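You operate a simulated robot arm through the tools that you are given. There is no shell and no other tool. Be economical: measure what you need, move in short steps, check, and stop when the job is done.

The job below is to be done with a simulated robot arm. You get a single attempt, and the scene is never put back.

Task
Jog the chain back to A, zero the line counter and index once.
Fine: black switch to REV, hold JOG till the red pointer is at A, switch back to FWD, ZERO, then INDEX once. Where these are worked on the way, their far stop is far enough and under half their travel is too little: black switch.

It is judged by the outcome, as a careful person would: the job done as asked, and still so three seconds after it is handed in. It fails if anything else is knocked over, pushed out of place, dropped, spilled or broken.

Robot
A 6-joint arm with a four-finger gripper on a trunk, on a base that drives. Base frame: it is fixed to the floor where the robot stands at the start and does not move with it; the origin is under the middle of the robot, x ahead of it, y to its left, z up. Readings come in cm, degrees, newtons and seconds.
Its first joint turns from -166.0 to 166.0 degrees. Places, roughly: adapter [-25, -250, 50]; black button [80, 0, 100]; black switch [80, 0, 120]; blue button [80, -30, 130]; blue switch [80, -10, 120]; grey dial [80, -30, 120]; oil jar [-50, -325, 100]; orange knob [100, 50, 90]; red button [80, -30, 100]; red switch [90, 10, 120]; spacer [-25, -325, 100]; spindle cap [50, -200, 100]; tension knob [90, 30, 80]; tray [-25, -325, 50]. Payload 3.43 kg.
The TCP is the grasp point between the finger pads, 3 cm short of the fingertips. In the tool frame z runs along the fingers and y along their closing line. The gripper opens to 12 cm. The gripper's body begins 8.5 cm behind the TCP.
Orientation is that of the tool frame in the base frame, as [roll, pitch, yaw] about the fixed x, y, z axes, in that order (R = Rz(yaw) Ry(pitch) Rx(roll)). With the fingers straight down and closing along the base's y, the tool's x points along the base's -x, its y along +y and its z along -z.

Tools
- The arm moves only by the tool arm_command. Its argument "moves" is a list of rows, each an object of numbers (a shift or turn left out is 0, a gripper value left out holds the last): "grip": the opening, from 0 (shut) to 1 (fully open); "dx", "dy", "dz": the shift along the base's x, y, z in cm; "ax", "ay", "az": the turn, a rotation vector about the base's x, y, z in degrees. In form: [{"grip": .., "dx": .., "dy": .., "dz": .., "ax": .., "ay": .., "az": ..}, ...]. A call has 1 to 10 rows; each row shifts and turns the commanded pose from where the row before left it. Each row takes 0.2 s and may step no farther than 5 cm and 8.6 degrees from the row before; otherwise, or with a gripper value out of range, the whole call is refused. Where a pose cannot be reached the arm comes as near as it can. A force on the tool above 60 N (or 10 N above the force at the start of the call, whichever is more), or a blocked arm, ends the call early, and 0.2 s more pass. The fingers move at their own pace and stop on an object; they squeeze with about 34 N. The grip force told is the motor's: it shows also when the fingers shut on nothing. Time passes only in rows, and 0.2 s behind the last, so rows that do not move let the fingers close. It gives the time, the measured TCP pose, the force on the tool (base axes), the opening and the grip force at its end, in the units of the frame above (readings bear some noise), with the torque about the TCP (base axes, N m) and any sound that the robot's microphone picked up, and new pictures: "pictures" is both (left out), scene, wrist or none.
- Cameras (640 x 400 px; columns grow to the right, rows downward): "scene" is now at [-20.57, 17.48, 125.37]; the picture's right is [-0.26, -0.96, 0.00], its down [-0.02, 0.00, -1.00] and it looks along [0.96, -0.26, -0.02] (base axes); focal length 295 px, centre (320, 200). "wrist" rides on the gripper at [7.1, -1.7, -12.1] in the tool frame; the picture's right is [0.23, 0.97, 0.00], its down [-0.81, 0.19, -0.55] and it looks along [-0.54, 0.13, 0.83] (tool axes); focal length 275 px, centre (320, 200). There is no depth. A picture from a camera that has moved, and an enlarged one, comes with that camera's place and axes in the base frame and with its lens. The place of the scene camera against the robot may be out by one fixed shift of up to 1.8 cm in any direction.
- drive_base(legs): drives the robot by 1 to 6 legs, each [ahead, turn to the left] in cm and degrees, along the robot's own axes; the way and the turn of a leg run together, so that a leg with both is an arc; at most 150 cm and 180 degrees a leg. The arm and the cameras ride along, it lands a little off, and it stops where it bumps. It gives what a move gives, and a new picture of the scene camera.
- aim_head(pan, tilt): turns the head with the scene camera to pan (to the left, within 143 degrees either way) and tilt (down, from -29 to 69), counted from straight ahead of the robot. It gives what a move gives, and a new picture of the scene camera.
- inspect(camera, box): a new picture of the part [left, top, right, bottom] of that camera's present view, enlarged. No time passes.
- close_job(): hands the job in; it is judged then, once.

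Go step by step. Nothing tells you exact positions but the pictures and the camera data: compare them with the known pose of the tool, close in by small moves and look again before you grip or let go. The budget is 120 turns and 260 pictures, counting those below and the enlarged ones. Unless the task says otherwise, let go and move clear before handing in, and close with one line.

The tools are called after "Call:" as a command line: name --argument value ..., lists and objects as JSON in quotes. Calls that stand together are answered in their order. arm_command: Moves the arm, as the interface text tells. Its arguments: {"type":"object","properties":{"moves":{"type":"array"},"pictures":{"type":"string","enum":["both","scene","wrist","none"]}},"required":["moves"]} The other tools are called the same way: drive_base (legs) drives the base; aim_head (pan, tilt) turns the head that bears the scene camera; inspect (camera, box) takes an enlarged picture of a part of a camera's view; close_job () hands the job in.

At the start:

```text
time: 0.0
tcp_pos: [72.76, 6.46, 139.42]
tcp_rot: [179.9, -0.1, 180.0]
wrist_force: [0.1, 0.1, -0.2]
moment: [0.02, 0.0, -0.02]
gripper_width: 11.98
gripper_force: 0.1
robot x, y, heading: [0.0, 0.08, -0.0]
head pan, tilt: [-15.3, 0.6]
```

scene: 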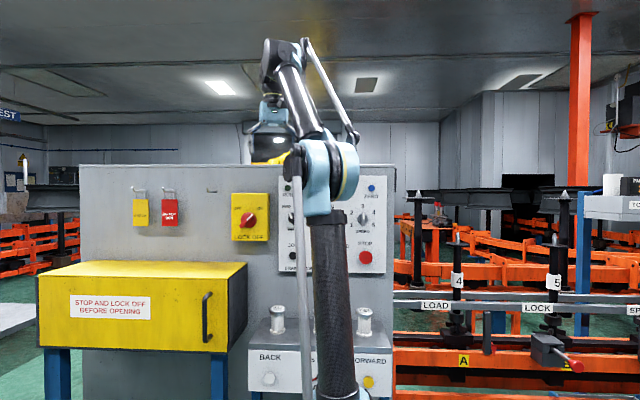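
wrist: 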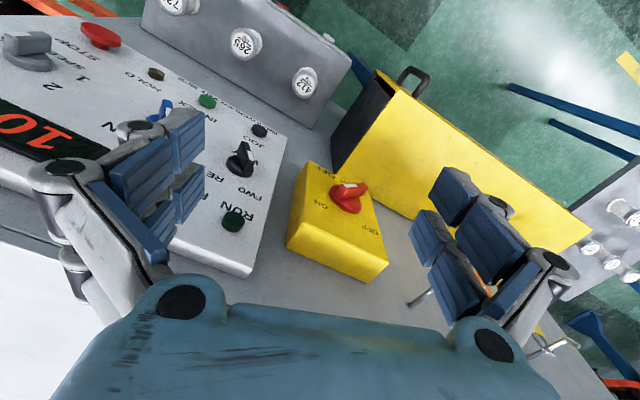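

The arm hides part of the white control panel. I'll enlarge both views to read the labels.

Call:
inspect --camera "scene" --box '[220, 160, 420, 290]'

Call:
inspect --camera "wrist" --box '[0, 0, 400, 280]'

Call:
inspect --camera "scene" --box '[380, 200, 640, 400]'

```text
3.08 times, centred on (320, 225) of scene
camera zoom: at [-20.57, 17.48, 125.37], right [-0.26, -0.96, 0.0], down [-0.02, 0.0, -1.0], along [0.96, -0.26, -0.02], focal length 908 px, centre (320, 123)
```

zoom: 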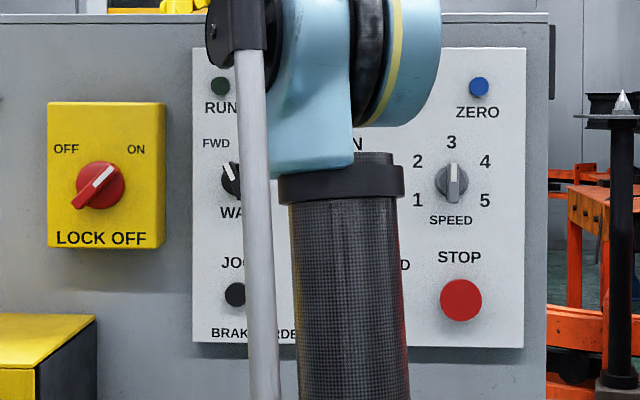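

```text
1.43 times, centred on (200, 140) of wrist
camera zoom: at [65.61, 4.84, 151.37], right [-0.23, 0.97, 0.0], down [0.81, 0.19, 0.55], along [0.54, 0.13, -0.83], focal length 393 px, centre (491, 286)
```

zoom: 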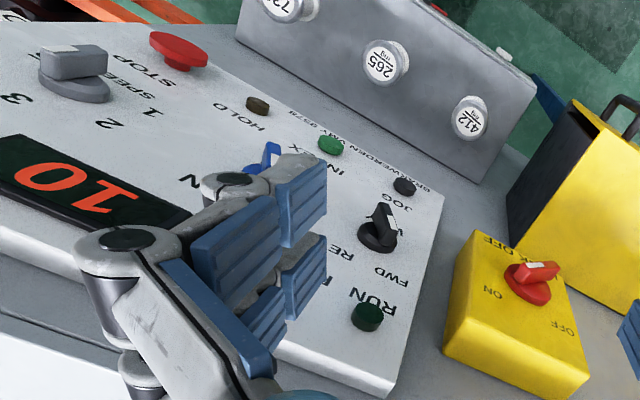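

```text
2.00 times, centred on (510, 300) of scene
camera zoom: at [-20.57, 17.48, 125.37], right [-0.26, -0.96, 0.0], down [-0.02, 0.0, -1.0], along [0.96, -0.26, -0.02], focal length 590 px, centre (-60, 0)
```

zoom: 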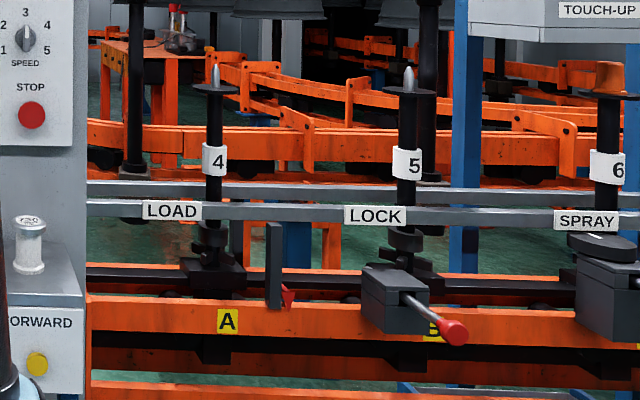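

The panel face stands near x≈85, facing the robot; the black FWD/REV switch is near [85,-1.5,117] with JOG below it near z≈103. I'll swing the tool to point forward while backing off.

Call:
arm_command --moves '[{"dx": -1.5, "ay": -8.5}, {"dx": -1.5, "ay": -8.5}, {"dx": -1.5, "ay": -8.5}, {"dx": -1.5, "ay": -8.5}, {"dx": -1.5, "ay": -8.5}, {"dx": -1.5, "ay": -8.5}, {"dx": -1.5, "ay": -8.5}, {"dx": -1.5, "ay": -8.5}, {"dx": -1, "ay": -8.5}, {"dx": -1, "ay": -8.5}]'

```text
time: 2.2
tcp_pos: [57.31, 6.24, 140.25]
tcp_rot: [178.4, 85.9, 178.5]
wrist_force: [-0.3, 0.2, 1.1]
moment: [0.0, 0.03, 0.03]
gripper_width: 11.99
gripper_force: 0.0
robot x, y, heading: [-0.19, 0.31, 0.2]
head pan, tilt: [-15.3, 0.6]
camera scene: at [-20.59, 17.48, 125.36], right [-0.26, -0.96, 0.0], down [-0.02, 0.0, -1.0], along [0.96, -0.26, -0.02], focal length 295 px, centre (320, 200)
camera wrist: at [44.7, 4.55, 133.99], right [-0.02, 0.97, -0.23], down [-0.49, 0.19, 0.85], along [0.87, 0.13, 0.48], focal length 275 px, centre (320, 200)
```

scene: 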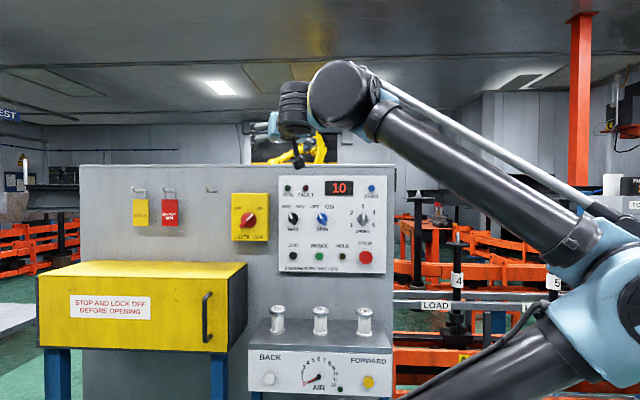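
wrist: 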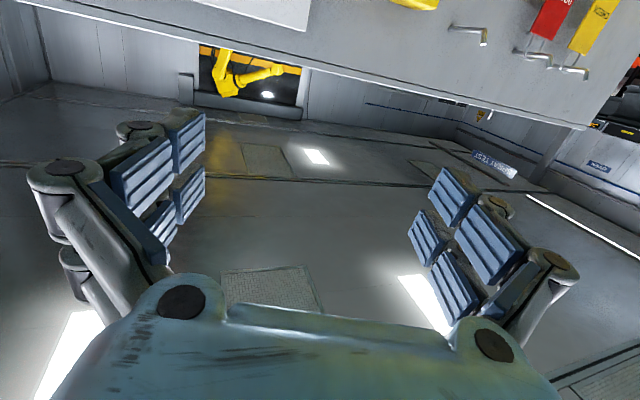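

The panel is clear now. I'll enlarge it to read all the labels.

Call:
inspect --camera "scene" --box '[270, 165, 400, 280]'

Call:
inspect --camera "scene" --box '[390, 270, 640, 400]'

```text
3.48 times, centred on (335, 222) of scene
camera zoom: at [-20.59, 17.48, 125.36], right [-0.26, -0.96, 0.0], down [-0.02, 0.0, -1.0], along [0.96, -0.26, -0.02], focal length 1026 px, centre (268, 122)
```

zoom: 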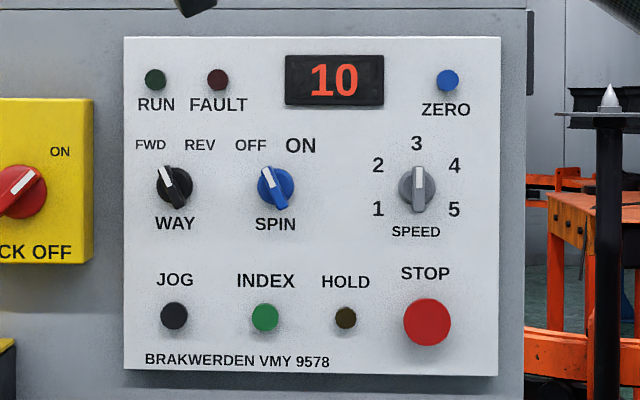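

```text
2.56 times, centred on (515, 335) of scene
camera zoom: at [-20.59, 17.48, 125.36], right [-0.26, -0.96, 0.0], down [-0.02, 0.0, -1.0], along [0.96, -0.26, -0.02], focal length 755 px, centre (-179, -146)
```

zoom: 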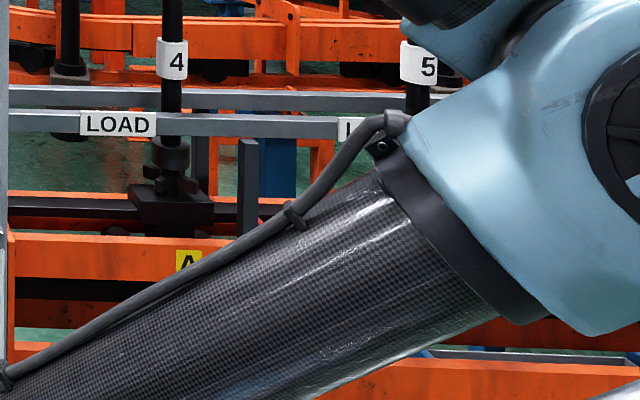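

Panel layout is clear: WAY (black FWD/REV) at about [85,-1.3,116.6], JOG below at z≈103, INDEX green to its right, ZERO blue at top right. I'll move in front of the black switch, levelled and rolled to match its handle.

Call:
arm_command --moves '[{"dz": -4, "dy": -1, "ay": -4, "grip": 0.45}, {"dz": -4, "dy": -1, "ax": -7}, {"dz": -4, "dy": -1, "ax": -7}, {"dz": -4, "dy": -1, "ax": -7}, {"dz": -4, "dy": -1, "ax": -7}, {"dz": -3.6, "dy": -1}, {"dx": 4, "dy": -1}, {"dx": 4, "dy": -0.5}, {"dx": 3}, {}]'

```text
time: 4.4
tcp_pos: [73.88, 0.96, 118.85]
tcp_rot: [-91.7, 62.0, -91.6]
wrist_force: [0.0, 0.0, 0.7]
moment: [0.01, 0.02, 0.03]
gripper_width: 5.42
gripper_force: 0.1
out of reach, approached as far as the arm can: row 2, 3, 4, 5, 6
robot x, y, heading: [0.41, 0.07, 0.0]
head pan, tilt: [-15.3, 0.6]
camera scene: at [-20.59, 17.48, 125.36], right [-0.26, -0.96, 0.0], down [-0.02, 0.0, -1.0], along [0.96, -0.26, -0.02], focal length 295 px, centre (320, 200)
camera wrist: at [61.79, -3.86, 113.43], right [-0.01, 0.75, -0.66], down [-0.54, 0.55, 0.63], along [0.84, 0.36, 0.4], focal length 275 px, centre (320, 200)
```

scene: 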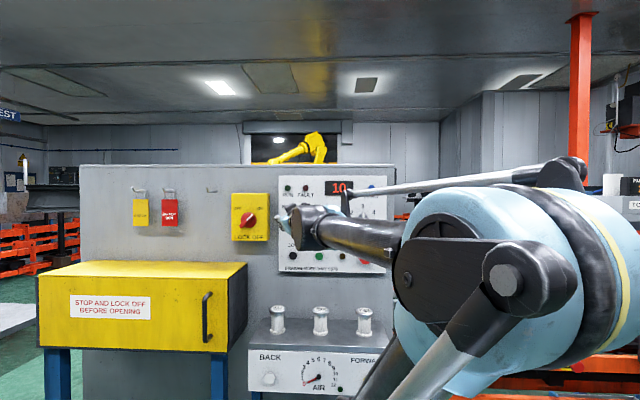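
wrist: 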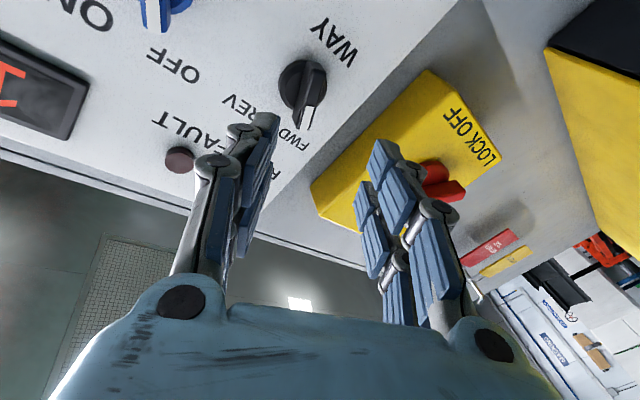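

The tool is level with the right roll; triangulating both wrist views puts the switch at about [84.5,-1.9,117.5]. I'll line up with it before advancing.

Call:
arm_command --moves '[{"dy": -1.5, "dz": -0.7}, {"dy": -1.4, "dz": -0.7}, {}]'

```text
time: 5.2
tcp_pos: [74.06, -1.56, 117.44]
tcp_rot: [-91.3, 62.0, -91.2]
wrist_force: [-0.2, -0.9, 0.5]
moment: [-0.02, 0.02, 0.05]
gripper_width: 5.39
gripper_force: 0.1
robot x, y, heading: [0.13, 0.42, 0.1]
head pan, tilt: [-15.3, 0.6]
camera scene: at [-20.59, 17.48, 125.36], right [-0.26, -0.96, 0.0], down [-0.02, 0.0, -1.0], along [0.96, -0.26, -0.02], focal length 295 px, centre (320, 200)
camera wrist: at [61.84, -6.39, 111.92], right [0.0, 0.75, -0.66], down [-0.54, 0.55, 0.63], along [0.84, 0.36, 0.41], focal length 275 px, centre (320, 200)
```

scene: 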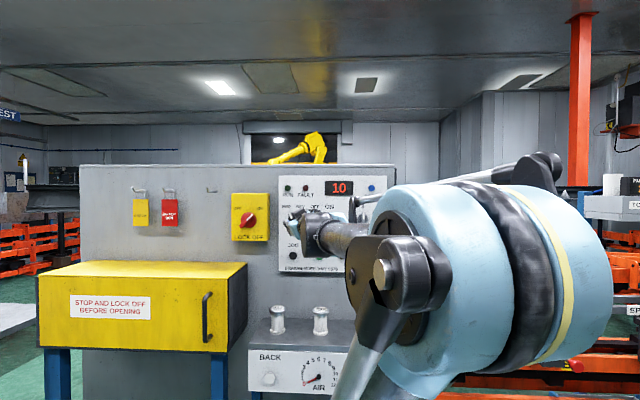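
wrist: 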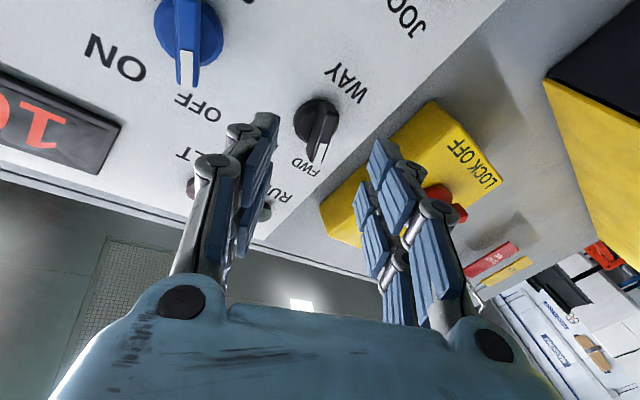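

Handle sits between the fingers' extensions. I'll advance about 5.5 cm so the fingertips straddle it.

Call:
arm_command --moves '[{"dx": 1.5, "dy": -0.3}, {"dx": 1.5}, {"dx": 1.5}, {"dx": 1}, {}]'

Call:
inspect --camera "wrist" --box '[200, 50, 460, 260]'

Call:
inspect --camera "scene" --box '[270, 170, 370, 270]'

```text
time: 6.4
tcp_pos: [79.38, -1.92, 117.41]
tcp_rot: [-91.2, 62.0, -91.4]
wrist_force: [0.2, 0.3, -0.1]
moment: [0.0, 0.01, 0.01]
gripper_width: 5.39
gripper_force: 0.0
robot x, y, heading: [-0.14, 0.5, 0.2]
head pan, tilt: [-15.3, 0.6]
camera scene: at [-20.59, 17.48, 125.36], right [-0.26, -0.96, 0.0], down [-0.02, 0.0, -1.0], along [0.96, -0.26, -0.02], focal length 295 px, centre (320, 200)
camera wrist: at [67.22, -6.72, 111.98], right [0.0, 0.75, -0.66], down [-0.54, 0.55, 0.63], along [0.84, 0.36, 0.41], focal length 275 px, centre (320, 200)
```

scene: 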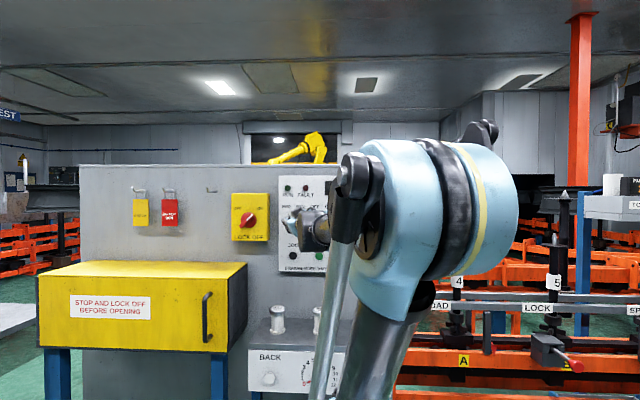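
wrist: 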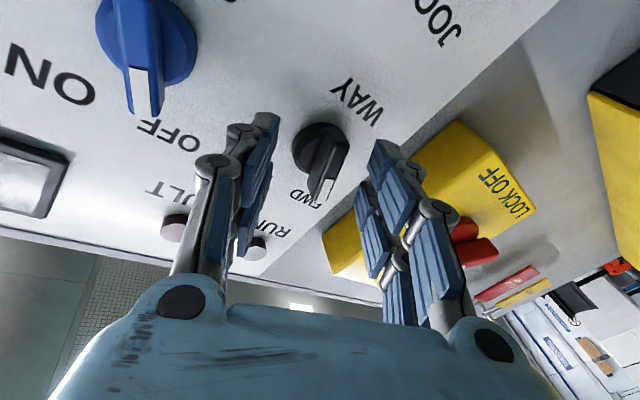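

```text
1.90 times, centred on (330, 155) of wrist
camera zoom: at [67.22, -6.72, 111.98], right [0.0, 0.75, -0.66], down [-0.54, 0.55, 0.63], along [0.84, 0.36, 0.41], focal length 524 px, centre (301, 286)
```

zoom: 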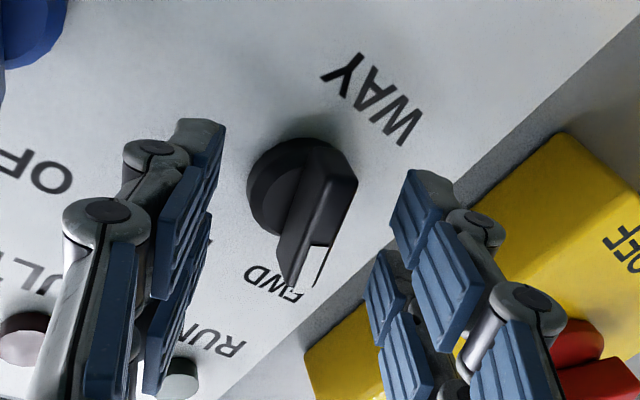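

```text
4.00 times, centred on (320, 220) of scene
camera zoom: at [-20.59, 17.48, 125.36], right [-0.26, -0.96, 0.0], down [-0.02, 0.0, -1.0], along [0.96, -0.26, -0.02], focal length 1180 px, centre (320, 120)
```

zoom: 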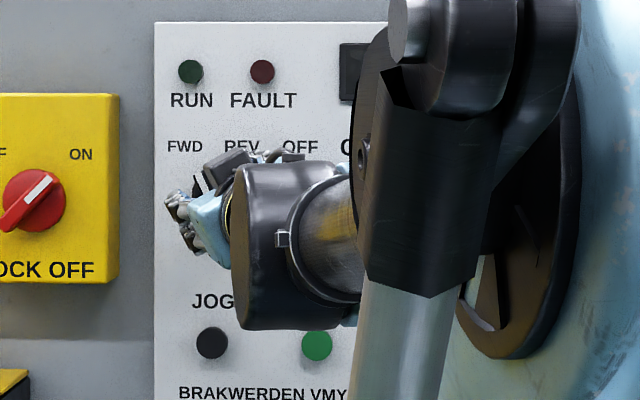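

Fingertips overlap the handle by roughly 1.5 cm. I'll close partly and check the centering.

Call:
arm_command --moves '[{"dx": 0.3, "grip": 0.25}, {}]' --pictures "none"

Call:
inspect --camera "wrist" --box '[200, 50, 460, 260]'

```text
time: 7.0
tcp_pos: [79.59, -1.9, 117.51]
tcp_rot: [-91.4, 62.0, -91.3]
wrist_force: [0.0, 0.7, 0.1]
moment: [0.02, 0.0, 0.03]
gripper_width: 3.04
gripper_force: 0.1
robot x, y, heading: [-0.03, 0.3, 0.1]
head pan, tilt: [-15.3, 0.6]
```

```text
1.90 times, centred on (330, 155) of wrist
camera zoom: at [67.53, -6.66, 111.98], right [0.0, 0.75, -0.66], down [-0.54, 0.55, 0.63], along [0.84, 0.36, 0.41], focal length 524 px, centre (301, 286)
```

zoom: 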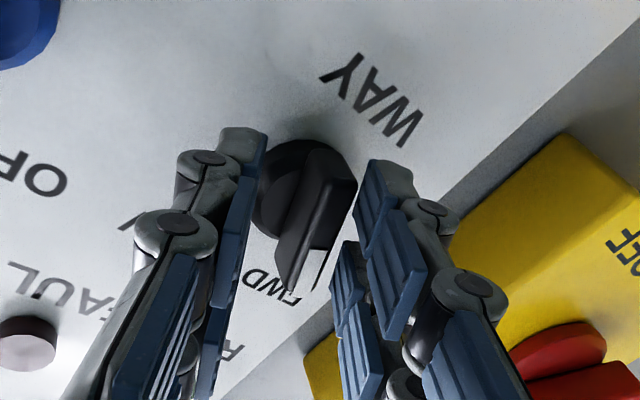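

The handle is nearly centred between the pads. Closing on it.

Call:
arm_command --moves '[{"grip": 0.12}, {"grip": 0.0}, {}, {}]' --pictures "none"

Call:
inspect --camera "wrist" --box '[200, 50, 460, 260]'

```text
time: 7.6
tcp_pos: [77.61, -1.68, 118.45]
tcp_rot: [-89.9, 62.1, -89.7]
wrist_force: [-3.3, 1.6, 0.7]
moment: [0.02, 0.07, -0.09]
gripper_width: 0.0
gripper_force: 33.6
robot x, y, heading: [-0.17, 0.34, -0.1]
head pan, tilt: [-15.3, 0.6]
stopped in row 2: the force on the tool passed its limit at 68 N (the readings are from after the stop); the commanded pose is now the measured one
```

```text
1.90 times, centred on (330, 155) of wrist
camera zoom: at [65.53, -6.47, 112.92], right [0.0, 0.75, -0.66], down [-0.56, 0.55, 0.63], along [0.83, 0.37, 0.42], focal length 524 px, centre (301, 286)
```

zoom: 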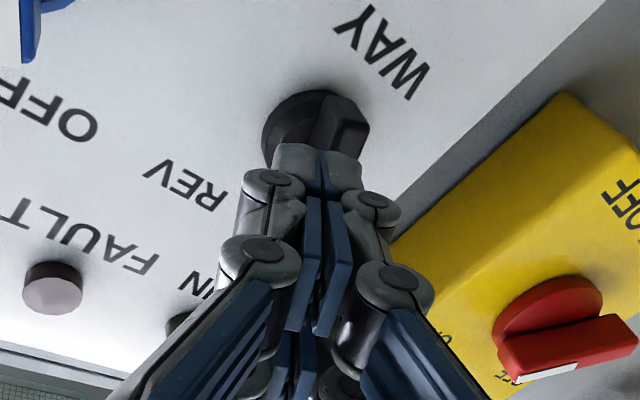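

The fingers slipped off the handle's front; the grip was too shallow. I'll reopen, recentre and go about 1.2 cm deeper.

Call:
arm_command --moves '[{"dx": -2, "grip": 0.35}, {"grip": 0.35, "dy": -0.1, "dz": -1.1}, {}, {"dx": 1.5}, {"dx": 1.5}, {"dx": 1.2}, {"dx": 0.8}, {}]' --pictures "none"

Call:
inspect --camera "wrist" --box '[200, 50, 460, 260]'

```text
time: 9.4
tcp_pos: [81.15, -1.64, 117.19]
tcp_rot: [-90.5, 62.1, -90.0]
wrist_force: [-19.6, -2.7, 1.1]
moment: [0.0, 0.07, -0.77]
gripper_width: 4.44
gripper_force: 1.5
robot x, y, heading: [-0.02, 0.31, -0.3]
head pan, tilt: [-15.3, 0.6]
```

```text
1.90 times, centred on (330, 155) of wrist
camera zoom: at [68.99, -6.52, 111.61], right [-0.01, 0.75, -0.66], down [-0.55, 0.55, 0.63], along [0.83, 0.37, 0.41], focal length 524 px, centre (301, 286)
```

zoom: 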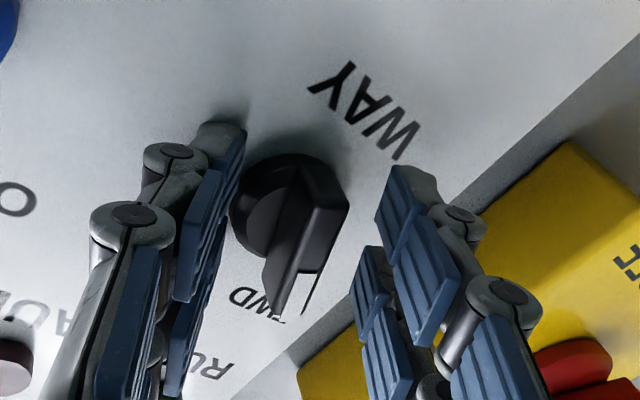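

The fingertips just touch the panel face (about x=84.2). I'll back off 0.6 cm and close gently.

Call:
arm_command --moves '[{"dx": -0.6}, {"grip": 0.2}, {}]' --pictures "none"

Call:
inspect --camera "wrist" --box '[200, 50, 460, 260]'

```text
time: 10.2
tcp_pos: [80.58, -1.76, 117.13]
tcp_rot: [-90.5, 62.1, -90.0]
wrist_force: [-0.5, -1.2, 0.8]
moment: [0.01, 0.0, -0.04]
gripper_width: 2.46
gripper_force: 0.6
robot x, y, heading: [0.0, 0.14, 0.2]
head pan, tilt: [-15.3, 0.6]
```

```text
1.90 times, centred on (330, 155) of wrist
camera zoom: at [68.43, -6.54, 111.54], right [-0.01, 0.75, -0.66], down [-0.55, 0.55, 0.63], along [0.83, 0.37, 0.41], focal length 524 px, centre (301, 286)
```

zoom: 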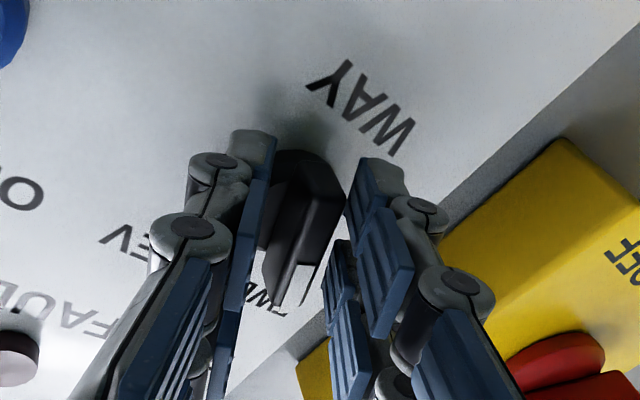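

Good, the pads are alongside the handle. Closing fully.

Call:
arm_command --moves '[{"grip": 0.1}, {}]' --pictures "none"

Call:
inspect --camera "wrist" --box '[200, 50, 460, 260]'

```text
time: 10.8
tcp_pos: [80.6, -1.64, 117.12]
tcp_rot: [-90.5, 62.0, -90.0]
wrist_force: [-1.8, 9.3, -9.6]
moment: [0.17, 0.02, 0.18]
gripper_width: 1.93
gripper_force: 6.0
robot x, y, heading: [-0.1, 0.01, -0.1]
head pan, tilt: [-15.3, 0.6]
```

```text
1.90 times, centred on (330, 155) of wrist
camera zoom: at [68.45, -6.47, 111.52], right [-0.01, 0.75, -0.66], down [-0.55, 0.55, 0.63], along [0.83, 0.37, 0.41], focal length 524 px, centre (301, 286)
```

zoom: 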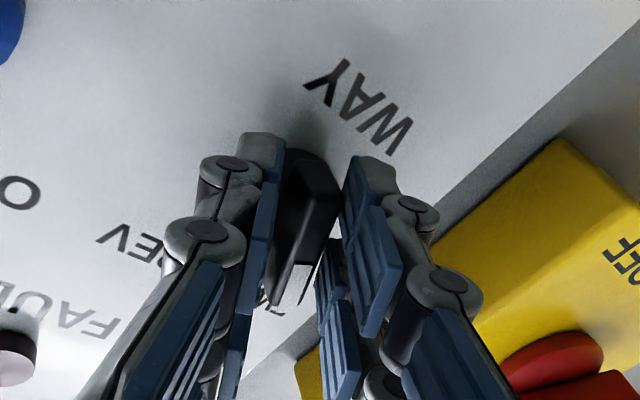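

The right finger is touching first; I'll nudge to centre and start turning clockwise.

Call:
arm_command --moves '[{"dy": 0.2, "dz": -0.1}, {"ax": 8}, {"ax": 8}, {"ax": 8}, {}]' --pictures "none"

Call:
inspect --camera "wrist" --box '[200, 50, 460, 260]'

```text
time: 12.0
tcp_pos: [80.57, -1.3, 116.99]
tcp_rot: [-91.2, 86.2, -90.6]
wrist_force: [-5.9, 27.4, -7.5]
moment: [0.02, 0.62, 0.16]
gripper_width: 1.56
gripper_force: 45.2
robot x, y, heading: [-0.08, 0.17, -0.0]
head pan, tilt: [-15.3, 0.6]
```

```text
1.90 times, centred on (330, 155) of wrist
camera zoom: at [68.47, -3.55, 109.93], right [-0.01, 0.96, -0.29], down [-0.55, 0.24, 0.8], along [0.83, 0.17, 0.53], focal length 524 px, centre (301, 286)
```

zoom: 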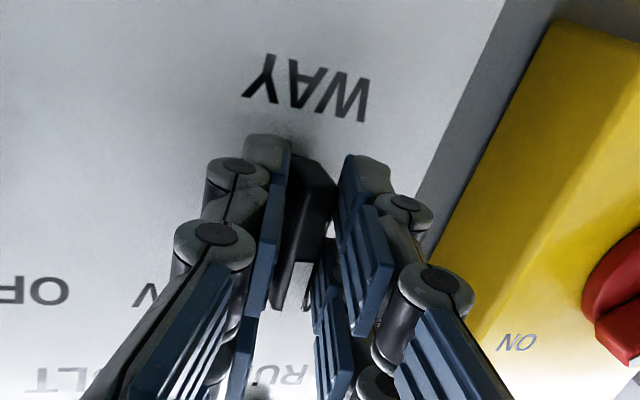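

The handle seems to follow, pushed by the left pad at its marked end. Continuing the turn.

Call:
arm_command --moves '[{"ax": 8, "dy": -0.1}, {"ax": 8, "dy": -0.1}, {}]' --pictures "none"

Call:
inspect --camera "wrist" --box '[200, 50, 460, 260]'

Call:
inspect --camera "scene" --box '[270, 170, 370, 270]'

```text
time: 12.8
tcp_pos: [79.25, -1.81, 117.96]
tcp_rot: [87.2, 77.8, 87.8]
wrist_force: [-14.6, 1.2, 0.9]
moment: [-0.07, -0.34, -0.14]
gripper_width: 0.59
gripper_force: 33.3
robot x, y, heading: [0.36, -0.02, -0.1]
head pan, tilt: [-15.3, 0.6]
stopped in row 3: the force on the tool passed its limit at 64 N (the readings are from after the stop); the commanded pose is now the measured one
```

```text
1.90 times, centred on (330, 155) of wrist
camera zoom: at [67.09, -1.95, 110.44], right [-0.01, 1.0, -0.02], down [-0.56, 0.01, 0.83], along [0.83, 0.02, 0.56], focal length 524 px, centre (301, 286)
```

zoom: 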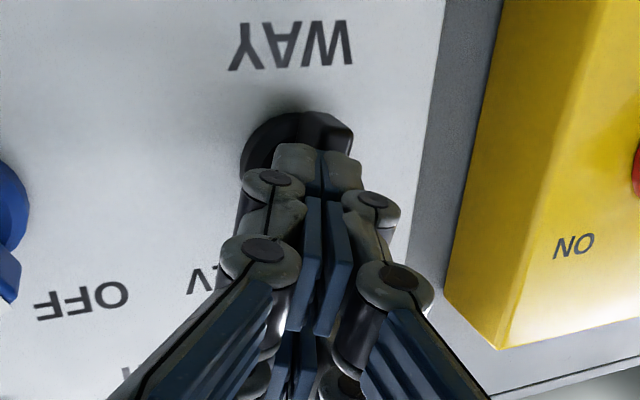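

```text
4.00 times, centred on (320, 220) of scene
camera zoom: at [-20.58, 17.46, 125.37], right [-0.26, -0.97, 0.0], down [-0.02, 0.0, -1.0], along [0.96, -0.26, -0.02], focal length 1180 px, centre (320, 120)
```

zoom: 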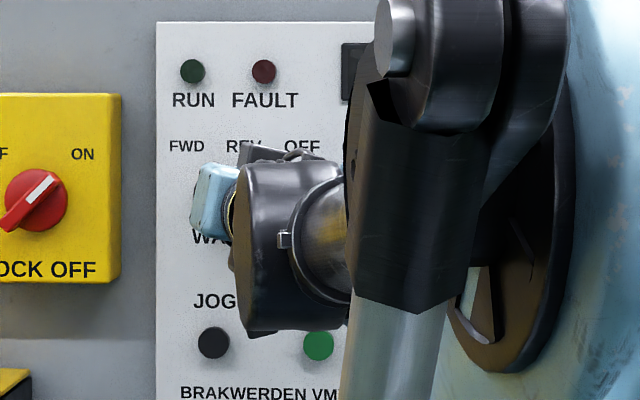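

It slipped off again. I'll open, back away and look at where the switch stands.

Call:
arm_command --moves '[{"dx": -3, "grip": 0.35}, {"dx": -2}, {}]' --pictures "none"

Call:
inspect --camera "wrist" --box '[200, 50, 460, 260]'

```text
time: 13.6
tcp_pos: [74.23, -1.65, 118.11]
tcp_rot: [87.0, 77.8, 87.7]
wrist_force: [-0.4, -1.1, 0.0]
moment: [-0.03, 0.01, 0.0]
gripper_width: 4.21
gripper_force: 0.1
robot x, y, heading: [0.13, 0.19, 0.2]
head pan, tilt: [-15.3, 0.6]
```

```text
1.90 times, centred on (330, 155) of wrist
camera zoom: at [62.21, -1.91, 110.57], right [-0.01, 1.0, -0.02], down [-0.56, 0.01, 0.83], along [0.83, 0.02, 0.56], focal length 524 px, centre (301, 286)
```

zoom: 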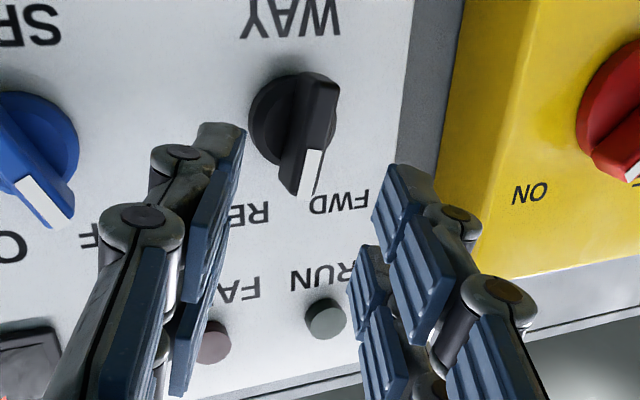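

The switch looks part-way turned. Enlarging to judge its angle.

Call:
inspect --camera "wrist" --box '[290, 70, 390, 170]'

Call:
inspect --camera "scene" --box '[280, 190, 340, 240]'

```text
4.00 times, centred on (340, 120) of wrist
camera zoom: at [62.21, -1.91, 110.57], right [-0.01, 1.0, -0.02], down [-0.56, 0.01, 0.83], along [0.83, 0.02, 0.56], focal length 1101 px, centre (240, 520)
```

zoom: 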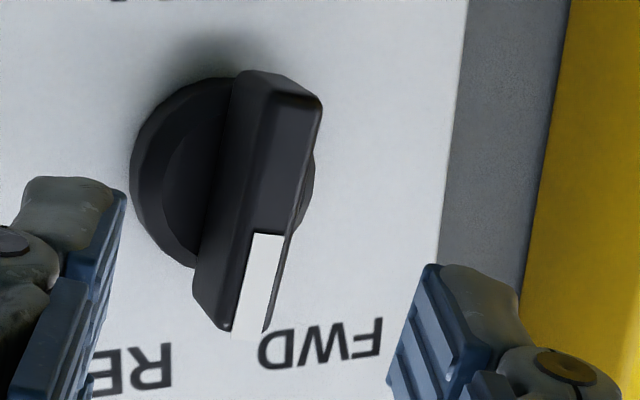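

```text
8.00 times, centred on (310, 215) of scene
camera zoom: at [-20.6, 17.44, 125.36], right [-0.26, -0.97, 0.0], down [-0.02, 0.0, -1.0], along [0.96, -0.26, -0.02], focal length 2360 px, centre (400, 80)
```

zoom: 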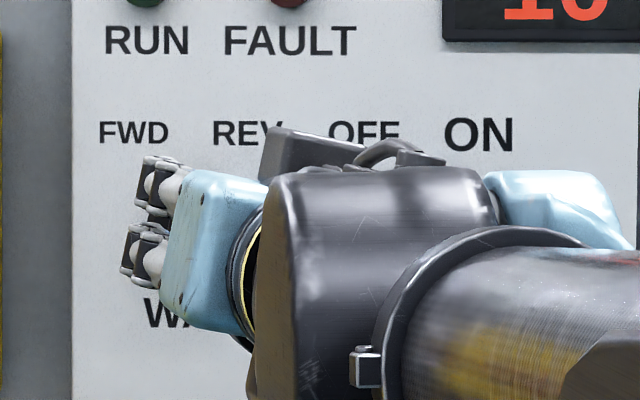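

The view shows why it slips: the panel is yawed about 18° (its right end nearer the robot), so I was gripping askew; the handle now sits a bit past vertical. I'll yaw the tool square to the panel and line up on the true switch axis.

Call:
arm_command --moves '[{"az": -6, "dy": 1}, {"az": -6, "dy": 1, "dz": -0.5}, {"az": -6, "dx": 1.2, "dy": 0.5, "dz": -0.4}, {}]'

Call:
inspect --camera "wrist" --box '[200, 50, 460, 260]'

```text
time: 14.6
tcp_pos: [75.31, 0.95, 117.12]
tcp_rot: [86.5, 77.8, 69.1]
wrist_force: [0.0, -0.1, 1.1]
moment: [0.01, 0.01, -0.03]
gripper_width: 4.19
gripper_force: 0.1
robot x, y, heading: [0.47, -0.01, 0.2]
head pan, tilt: [-15.3, 0.6]
camera scene: at [-20.6, 17.44, 125.36], right [-0.26, -0.97, 0.0], down [-0.02, 0.0, -1.0], along [0.96, -0.26, -0.02], focal length 295 px, centre (320, 200)
camera wrist: at [63.9, 4.42, 109.54], right [0.3, 0.95, -0.02], down [-0.53, 0.18, 0.83], along [0.79, -0.24, 0.56], focal length 275 px, centre (320, 200)
```

scene: 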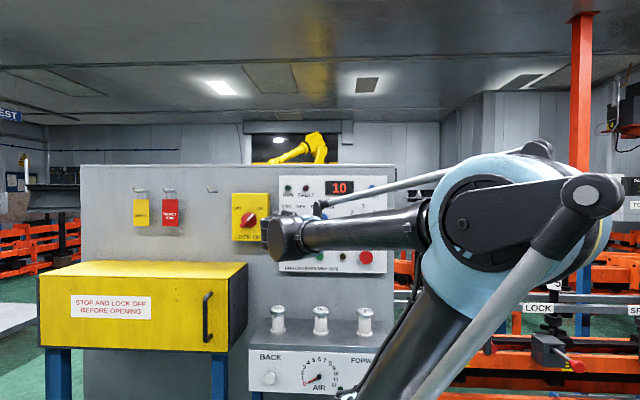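
wrist: 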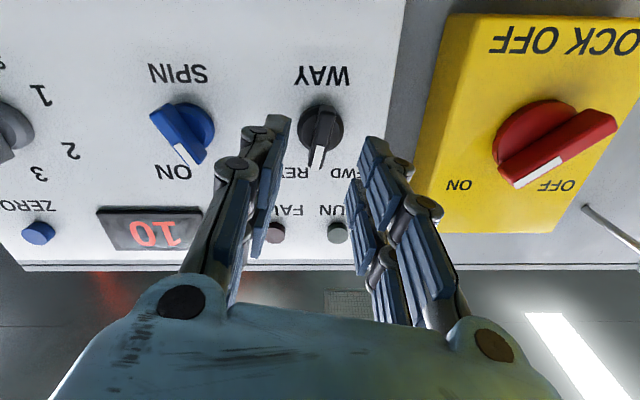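

```text
1.90 times, centred on (330, 155) of wrist
camera zoom: at [63.9, 4.42, 109.54], right [0.3, 0.95, -0.02], down [-0.53, 0.18, 0.83], along [0.79, -0.24, 0.56], focal length 524 px, centre (301, 286)
```

zoom: 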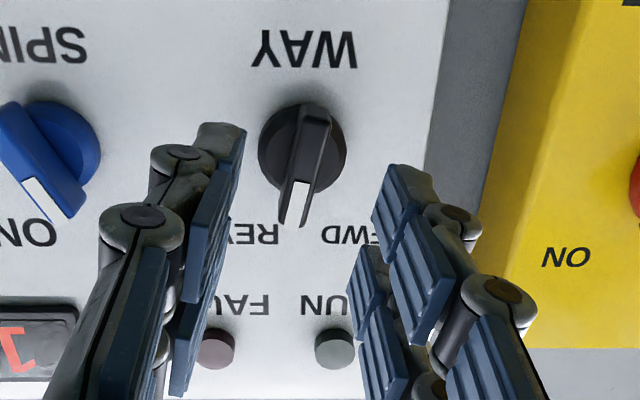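

Now square and centred on the switch, with its handle about 10° past vertical. I'll advance along the panel normal with the fingers straddling it.

Call:
arm_command --moves '[{"grip": 0.27, "dx": 1.43, "dy": -0.46}, {"dx": 1.43, "dy": -0.46}, {"dx": 1.43, "dy": -0.46}, {"dx": 1.43, "dy": -0.46}, {"dx": 0.5, "dy": -0.16}, {}]' --pictures "none"

Call:
inspect --camera "wrist" --box '[200, 50, 460, 260]'

```text
time: 16.0
tcp_pos: [81.59, -1.01, 117.14]
tcp_rot: [86.3, 77.7, 69.1]
wrist_force: [-9.2, 10.1, 2.9]
moment: [-0.08, -0.17, 0.36]
gripper_width: 3.99
gripper_force: 3.7
robot x, y, heading: [-0.26, -0.15, 0.1]
head pan, tilt: [-15.3, 0.6]
```

```text
1.90 times, centred on (330, 155) of wrist
camera zoom: at [70.12, 2.44, 109.54], right [0.3, 0.95, -0.02], down [-0.53, 0.18, 0.83], along [0.79, -0.24, 0.56], focal length 524 px, centre (301, 286)
```

zoom: 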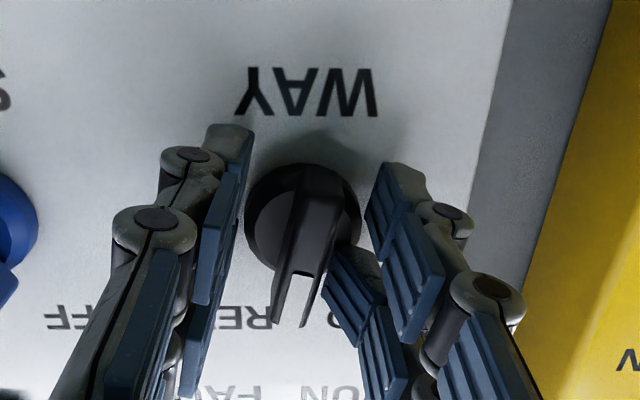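

The fingertips are past the knob's base disc. Backing off about 1 cm, then closing on the handle only.

Call:
arm_command --moves '[{"dx": -0.9, "dy": 0.29, "grip": 0.27}, {"grip": 0.2}, {"grip": 0.17}, {}]' --pictures "none"

Call:
inspect --camera "wrist" --box '[200, 50, 460, 260]'

```text
time: 17.0
tcp_pos: [80.8, -0.74, 117.03]
tcp_rot: [86.5, 77.7, 69.2]
wrist_force: [0.0, 0.5, 0.3]
moment: [-0.03, 0.0, 0.01]
gripper_width: 2.04
gripper_force: 0.1
robot x, y, heading: [0.23, 0.17, 0.1]
head pan, tilt: [-15.3, 0.6]
```

```text
1.90 times, centred on (330, 155) of wrist
camera zoom: at [69.23, 2.71, 109.48], right [0.3, 0.95, -0.02], down [-0.53, 0.18, 0.83], along [0.79, -0.24, 0.56], focal length 524 px, centre (301, 286)
```

zoom: 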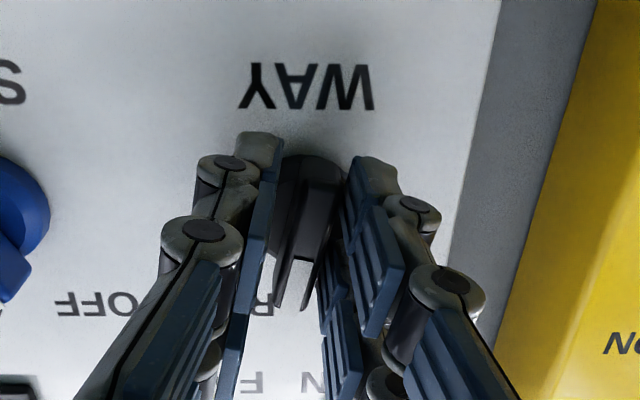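

The pads straddle the handle cleanly. Turning clockwise about the panel normal.

Call:
arm_command --moves '[{"grip": 0.15, "ax": 7.6, "ay": -2.5}, {"ax": 7.6, "ay": -2.5}, {"ax": 7.6, "ay": -2.5}, {}]' --pictures "none"

Call:
inspect --camera "wrist" --box '[200, 50, 460, 260]'

```text
time: 18.0
tcp_pos: [80.71, -0.63, 117.05]
tcp_rot: [88.1, 53.8, 70.9]
wrist_force: [3.7, 13.0, 0.7]
moment: [-0.35, 0.08, 0.36]
gripper_width: 2.47
gripper_force: 5.7
robot x, y, heading: [0.13, -0.13, -0.1]
head pan, tilt: [-15.3, 0.6]
```

```text
1.90 times, centred on (330, 155) of wrist
camera zoom: at [70.2, 5.74, 110.04], right [0.27, 0.88, 0.39], down [-0.64, -0.14, 0.76], along [0.72, -0.46, 0.52], focal length 524 px, centre (301, 286)
```

zoom: 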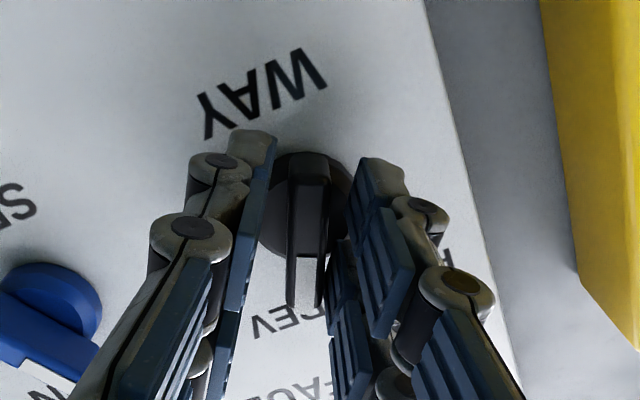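

The handle is following, now pointing toward REV. A little more to confirm the stop.

Call:
arm_command --moves '[{"ax": 7.6, "ay": -2.5}, {"ax": 3.8, "ay": -1.25}, {}]' --pictures "none"

Call:
inspect --camera "wrist" --box '[200, 50, 460, 260]'

```text
time: 18.8
tcp_pos: [80.81, -0.68, 117.17]
tcp_rot: [88.6, 41.9, 71.1]
wrist_force: [9.4, 23.2, 13.8]
moment: [-0.76, 0.05, 0.63]
gripper_width: 3.35
gripper_force: 13.3
robot x, y, heading: [0.21, 0.22, 0.0]
head pan, tilt: [-15.3, 0.6]
```

```text
1.90 times, centred on (330, 155) of wrist
camera zoom: at [70.67, 7.07, 110.76], right [0.24, 0.78, 0.57], down [-0.69, -0.28, 0.67], along [0.69, -0.55, 0.47], focal length 524 px, centre (301, 286)
```

zoom: 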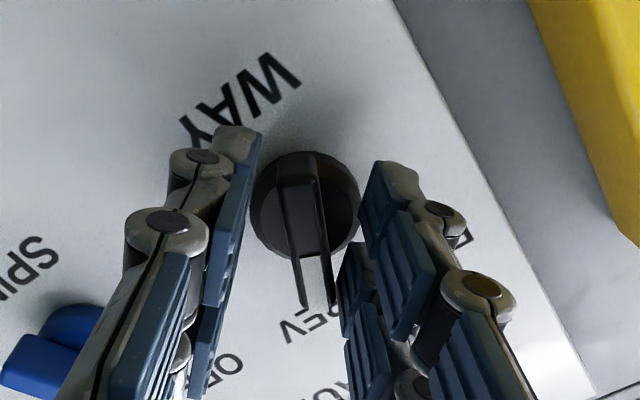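

The handle no longer follows: it's at the REV stop. I'll open and retreat straight back.

Call:
arm_command --moves '[{"grip": 0.45}, {"ax": -3.8, "ay": 1.25}, {"dx": -2.86, "dy": 0.93}, {"dx": -2.86, "dy": 0.93}, {"dx": -1, "dy": 0.3}, {}]'

Call:
inspect --camera "wrist" --box '[200, 50, 460, 260]'

```text
time: 20.2
tcp_pos: [74.05, 1.39, 117.15]
tcp_rot: [88.4, 45.8, 71.0]
wrist_force: [0.0, 0.4, 0.3]
moment: [-0.01, 0.01, 0.02]
gripper_width: 5.39
gripper_force: 0.0
robot x, y, heading: [0.14, 0.72, -0.0]
head pan, tilt: [-15.3, 0.6]
camera scene: at [-20.6, 17.44, 125.36], right [-0.26, -0.97, 0.0], down [-0.02, 0.0, -1.0], along [0.96, -0.26, -0.02], focal length 295 px, centre (320, 200)
camera wrist: at [63.8, 8.69, 110.54], right [0.25, 0.82, 0.51], down [-0.67, -0.23, 0.7], along [0.7, -0.52, 0.49], focal length 275 px, centre (320, 200)
```

scene: 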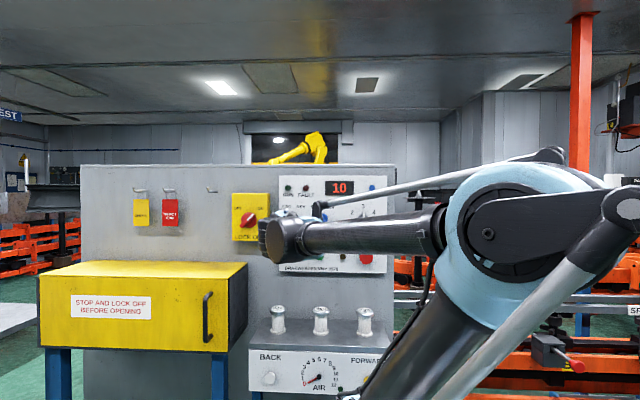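
wrist: 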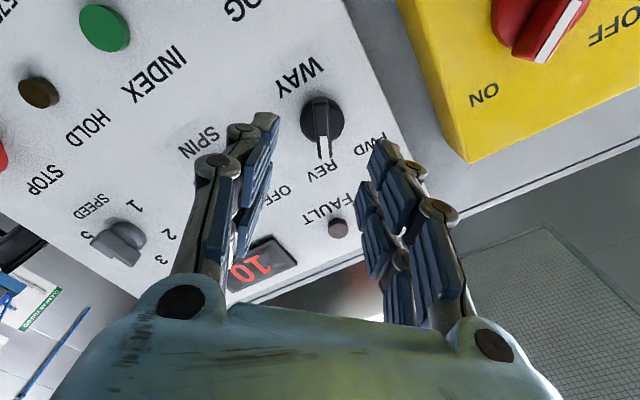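

```text
1.90 times, centred on (330, 155) of wrist
camera zoom: at [63.8, 8.69, 110.54], right [0.25, 0.82, 0.51], down [-0.67, -0.23, 0.7], along [0.7, -0.52, 0.49], focal length 524 px, centre (301, 286)
```

zoom: 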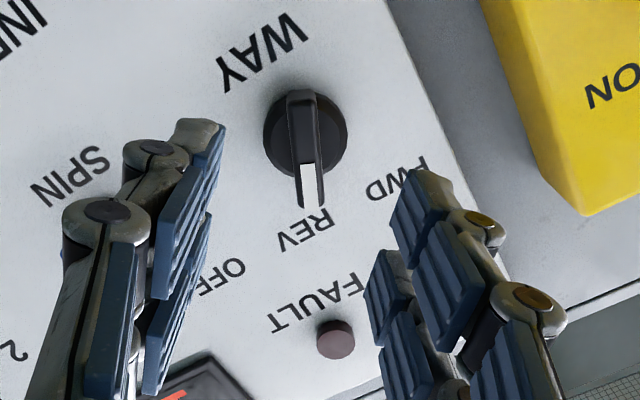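

WAY points at REV. Next I'll go down in front of JOG (about [84.5,-2,103.9]) with closed fingers, squaring yaw back to 0 so the arm hides less of the chain pointer.

Call:
arm_command --moves '[{"grip": 0, "dz": -3, "az": 6, "dy": -0.7}, {"dz": -3, "az": 6, "dy": -0.7}, {"dz": -3, "az": 6, "dy": -0.8}, {"dz": -3, "dy": -0.7}, {"dz": -1.2, "dx": 1.5}, {}]'

Call:
inspect --camera "scene" --box '[380, 270, 640, 400]'

```text
time: 21.6
tcp_pos: [75.54, 0.87, 103.86]
tcp_rot: [88.9, 45.8, 88.7]
wrist_force: [1.4, -0.7, -0.1]
moment: [0.01, 0.02, 0.0]
gripper_width: 0.01
gripper_force: 33.4
out of reach, approached as far as the arm can: row 3, 4
robot x, y, heading: [0.21, 0.42, 0.2]
head pan, tilt: [-15.3, 0.6]
camera scene: at [-20.6, 17.45, 125.36], right [-0.26, -0.97, 0.0], down [-0.02, 0.0, -1.0], along [0.96, -0.26, -0.02], focal length 295 px, centre (320, 200)
camera wrist: at [63.53, 4.73, 97.24], right [0.0, 0.86, 0.51], down [-0.57, -0.42, 0.71], along [0.82, -0.29, 0.49], focal length 275 px, centre (320, 200)
```

scene: 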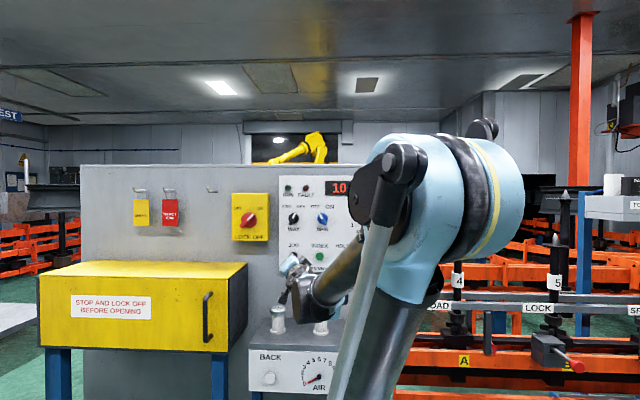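
wrist: 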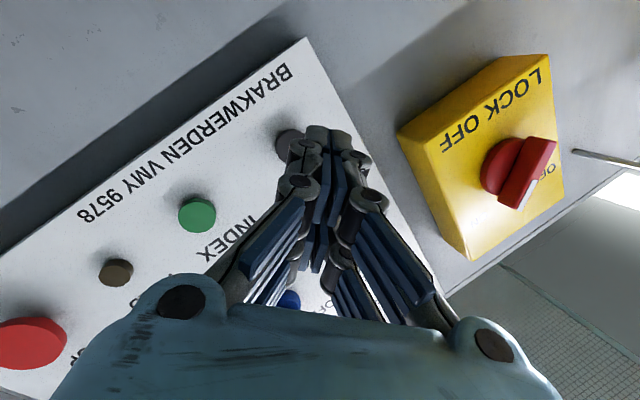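

```text
2.46 times, centred on (510, 335) of scene
camera zoom: at [-20.6, 17.45, 125.36], right [-0.26, -0.97, 0.0], down [-0.02, 0.0, -1.0], along [0.96, -0.26, -0.02], focal length 726 px, centre (-148, -132)
```

zoom: 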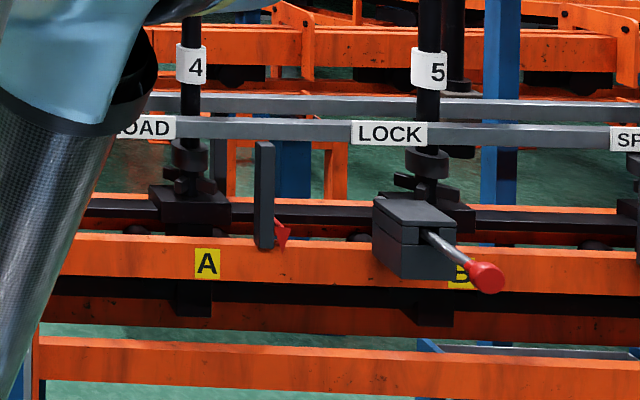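

The pointer and A plate are both visible from here. JOG is at about [84,-1.8,103.6]; I'll align and approach.

Call:
arm_command --moves '[{"dy": -1.3, "dz": -0.2}, {"dy": -1.3, "dx": 1.5}, {"dx": 1}, {}]' --pictures "none"

Call:
inspect --camera "wrist" --box '[220, 60, 420, 200]'

Call:
inspect --camera "scene" --box '[260, 170, 500, 390]'

```text
time: 22.6
tcp_pos: [77.94, -2.41, 103.73]
tcp_rot: [88.6, 45.8, 89.1]
wrist_force: [0.6, 0.7, -0.2]
moment: [0.03, 0.0, 0.0]
gripper_width: 0.0
gripper_force: 33.3
out of reach, approached as far as the arm can: row 1
robot x, y, heading: [0.32, 0.01, 0.1]
head pan, tilt: [-15.3, 0.6]
```

```text
2.86 times, centred on (320, 130) of wrist
camera zoom: at [65.94, 1.4, 97.07], right [-0.01, 0.86, 0.51], down [-0.56, -0.43, 0.71], along [0.83, -0.28, 0.49], focal length 786 px, centre (320, 400)
```

zoom: 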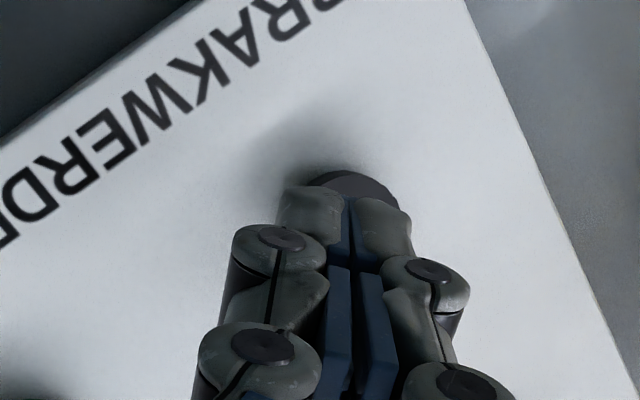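

```text
1.82 times, centred on (380, 280) of scene
camera zoom: at [-20.6, 17.45, 125.37], right [-0.26, -0.97, 0.0], down [-0.02, 0.0, -1.0], along [0.96, -0.26, -0.02], focal length 536 px, centre (211, 54)
```

zoom: 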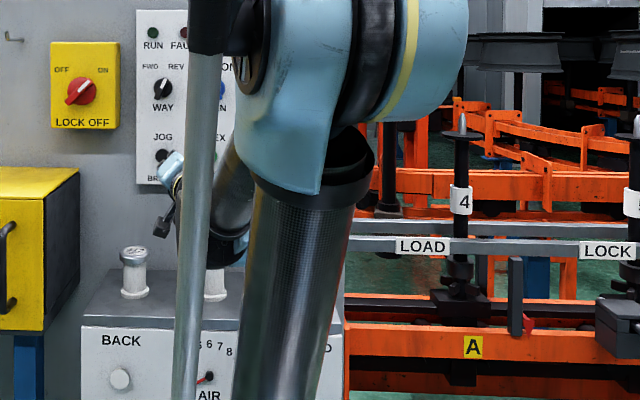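

Fingertips are just below/right of the button centre; nudging and approaching until contact.

Call:
arm_command --moves '[{"dy": 0.7, "dz": -0.1}, {"dx": 1}, {"dx": 0.7}, {}]' --pictures "none"

Call:
inspect --camera "wrist" --box '[220, 60, 420, 200]'

```text
time: 23.6
tcp_pos: [79.57, -1.67, 103.53]
tcp_rot: [88.6, 45.8, 89.3]
wrist_force: [-0.2, -0.2, 0.1]
moment: [0.02, 0.02, 0.02]
gripper_width: 0.0
gripper_force: 33.3
robot x, y, heading: [0.27, 0.38, 0.2]
head pan, tilt: [-15.3, 0.6]
```

```text
2.86 times, centred on (320, 130) of wrist
camera zoom: at [67.56, 2.06, 96.93], right [-0.01, 0.86, 0.51], down [-0.56, -0.43, 0.71], along [0.83, -0.28, 0.49], focal length 786 px, centre (320, 400)
```

zoom: 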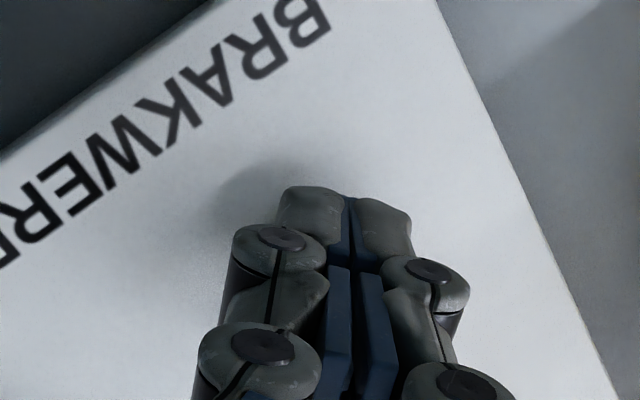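

The button is now right behind the fingertips. Inching forward to find contact.

Call:
arm_command --moves '[{"dx": 0.4}, {"dx": 0.4}]' --pictures "none"

Call:
inspect --camera "scene" --box '[380, 270, 640, 400]'

```text
time: 24.2
tcp_pos: [80.49, -1.67, 103.57]
tcp_rot: [88.6, 45.8, 89.2]
wrist_force: [0.1, -0.6, -0.1]
moment: [-0.02, 0.0, 0.0]
gripper_width: 0.0
gripper_force: 33.3
robot x, y, heading: [0.23, 0.18, 0.6]
head pan, tilt: [-15.3, 0.6]
```

```text
2.46 times, centred on (510, 335) of scene
camera zoom: at [-20.6, 17.44, 125.36], right [-0.26, -0.97, 0.0], down [-0.02, 0.0, -1.0], along [0.96, -0.26, -0.02], focal length 726 px, centre (-148, -132)
```

zoom: 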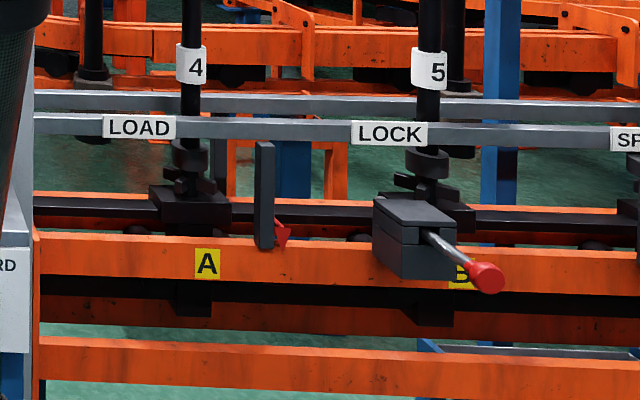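

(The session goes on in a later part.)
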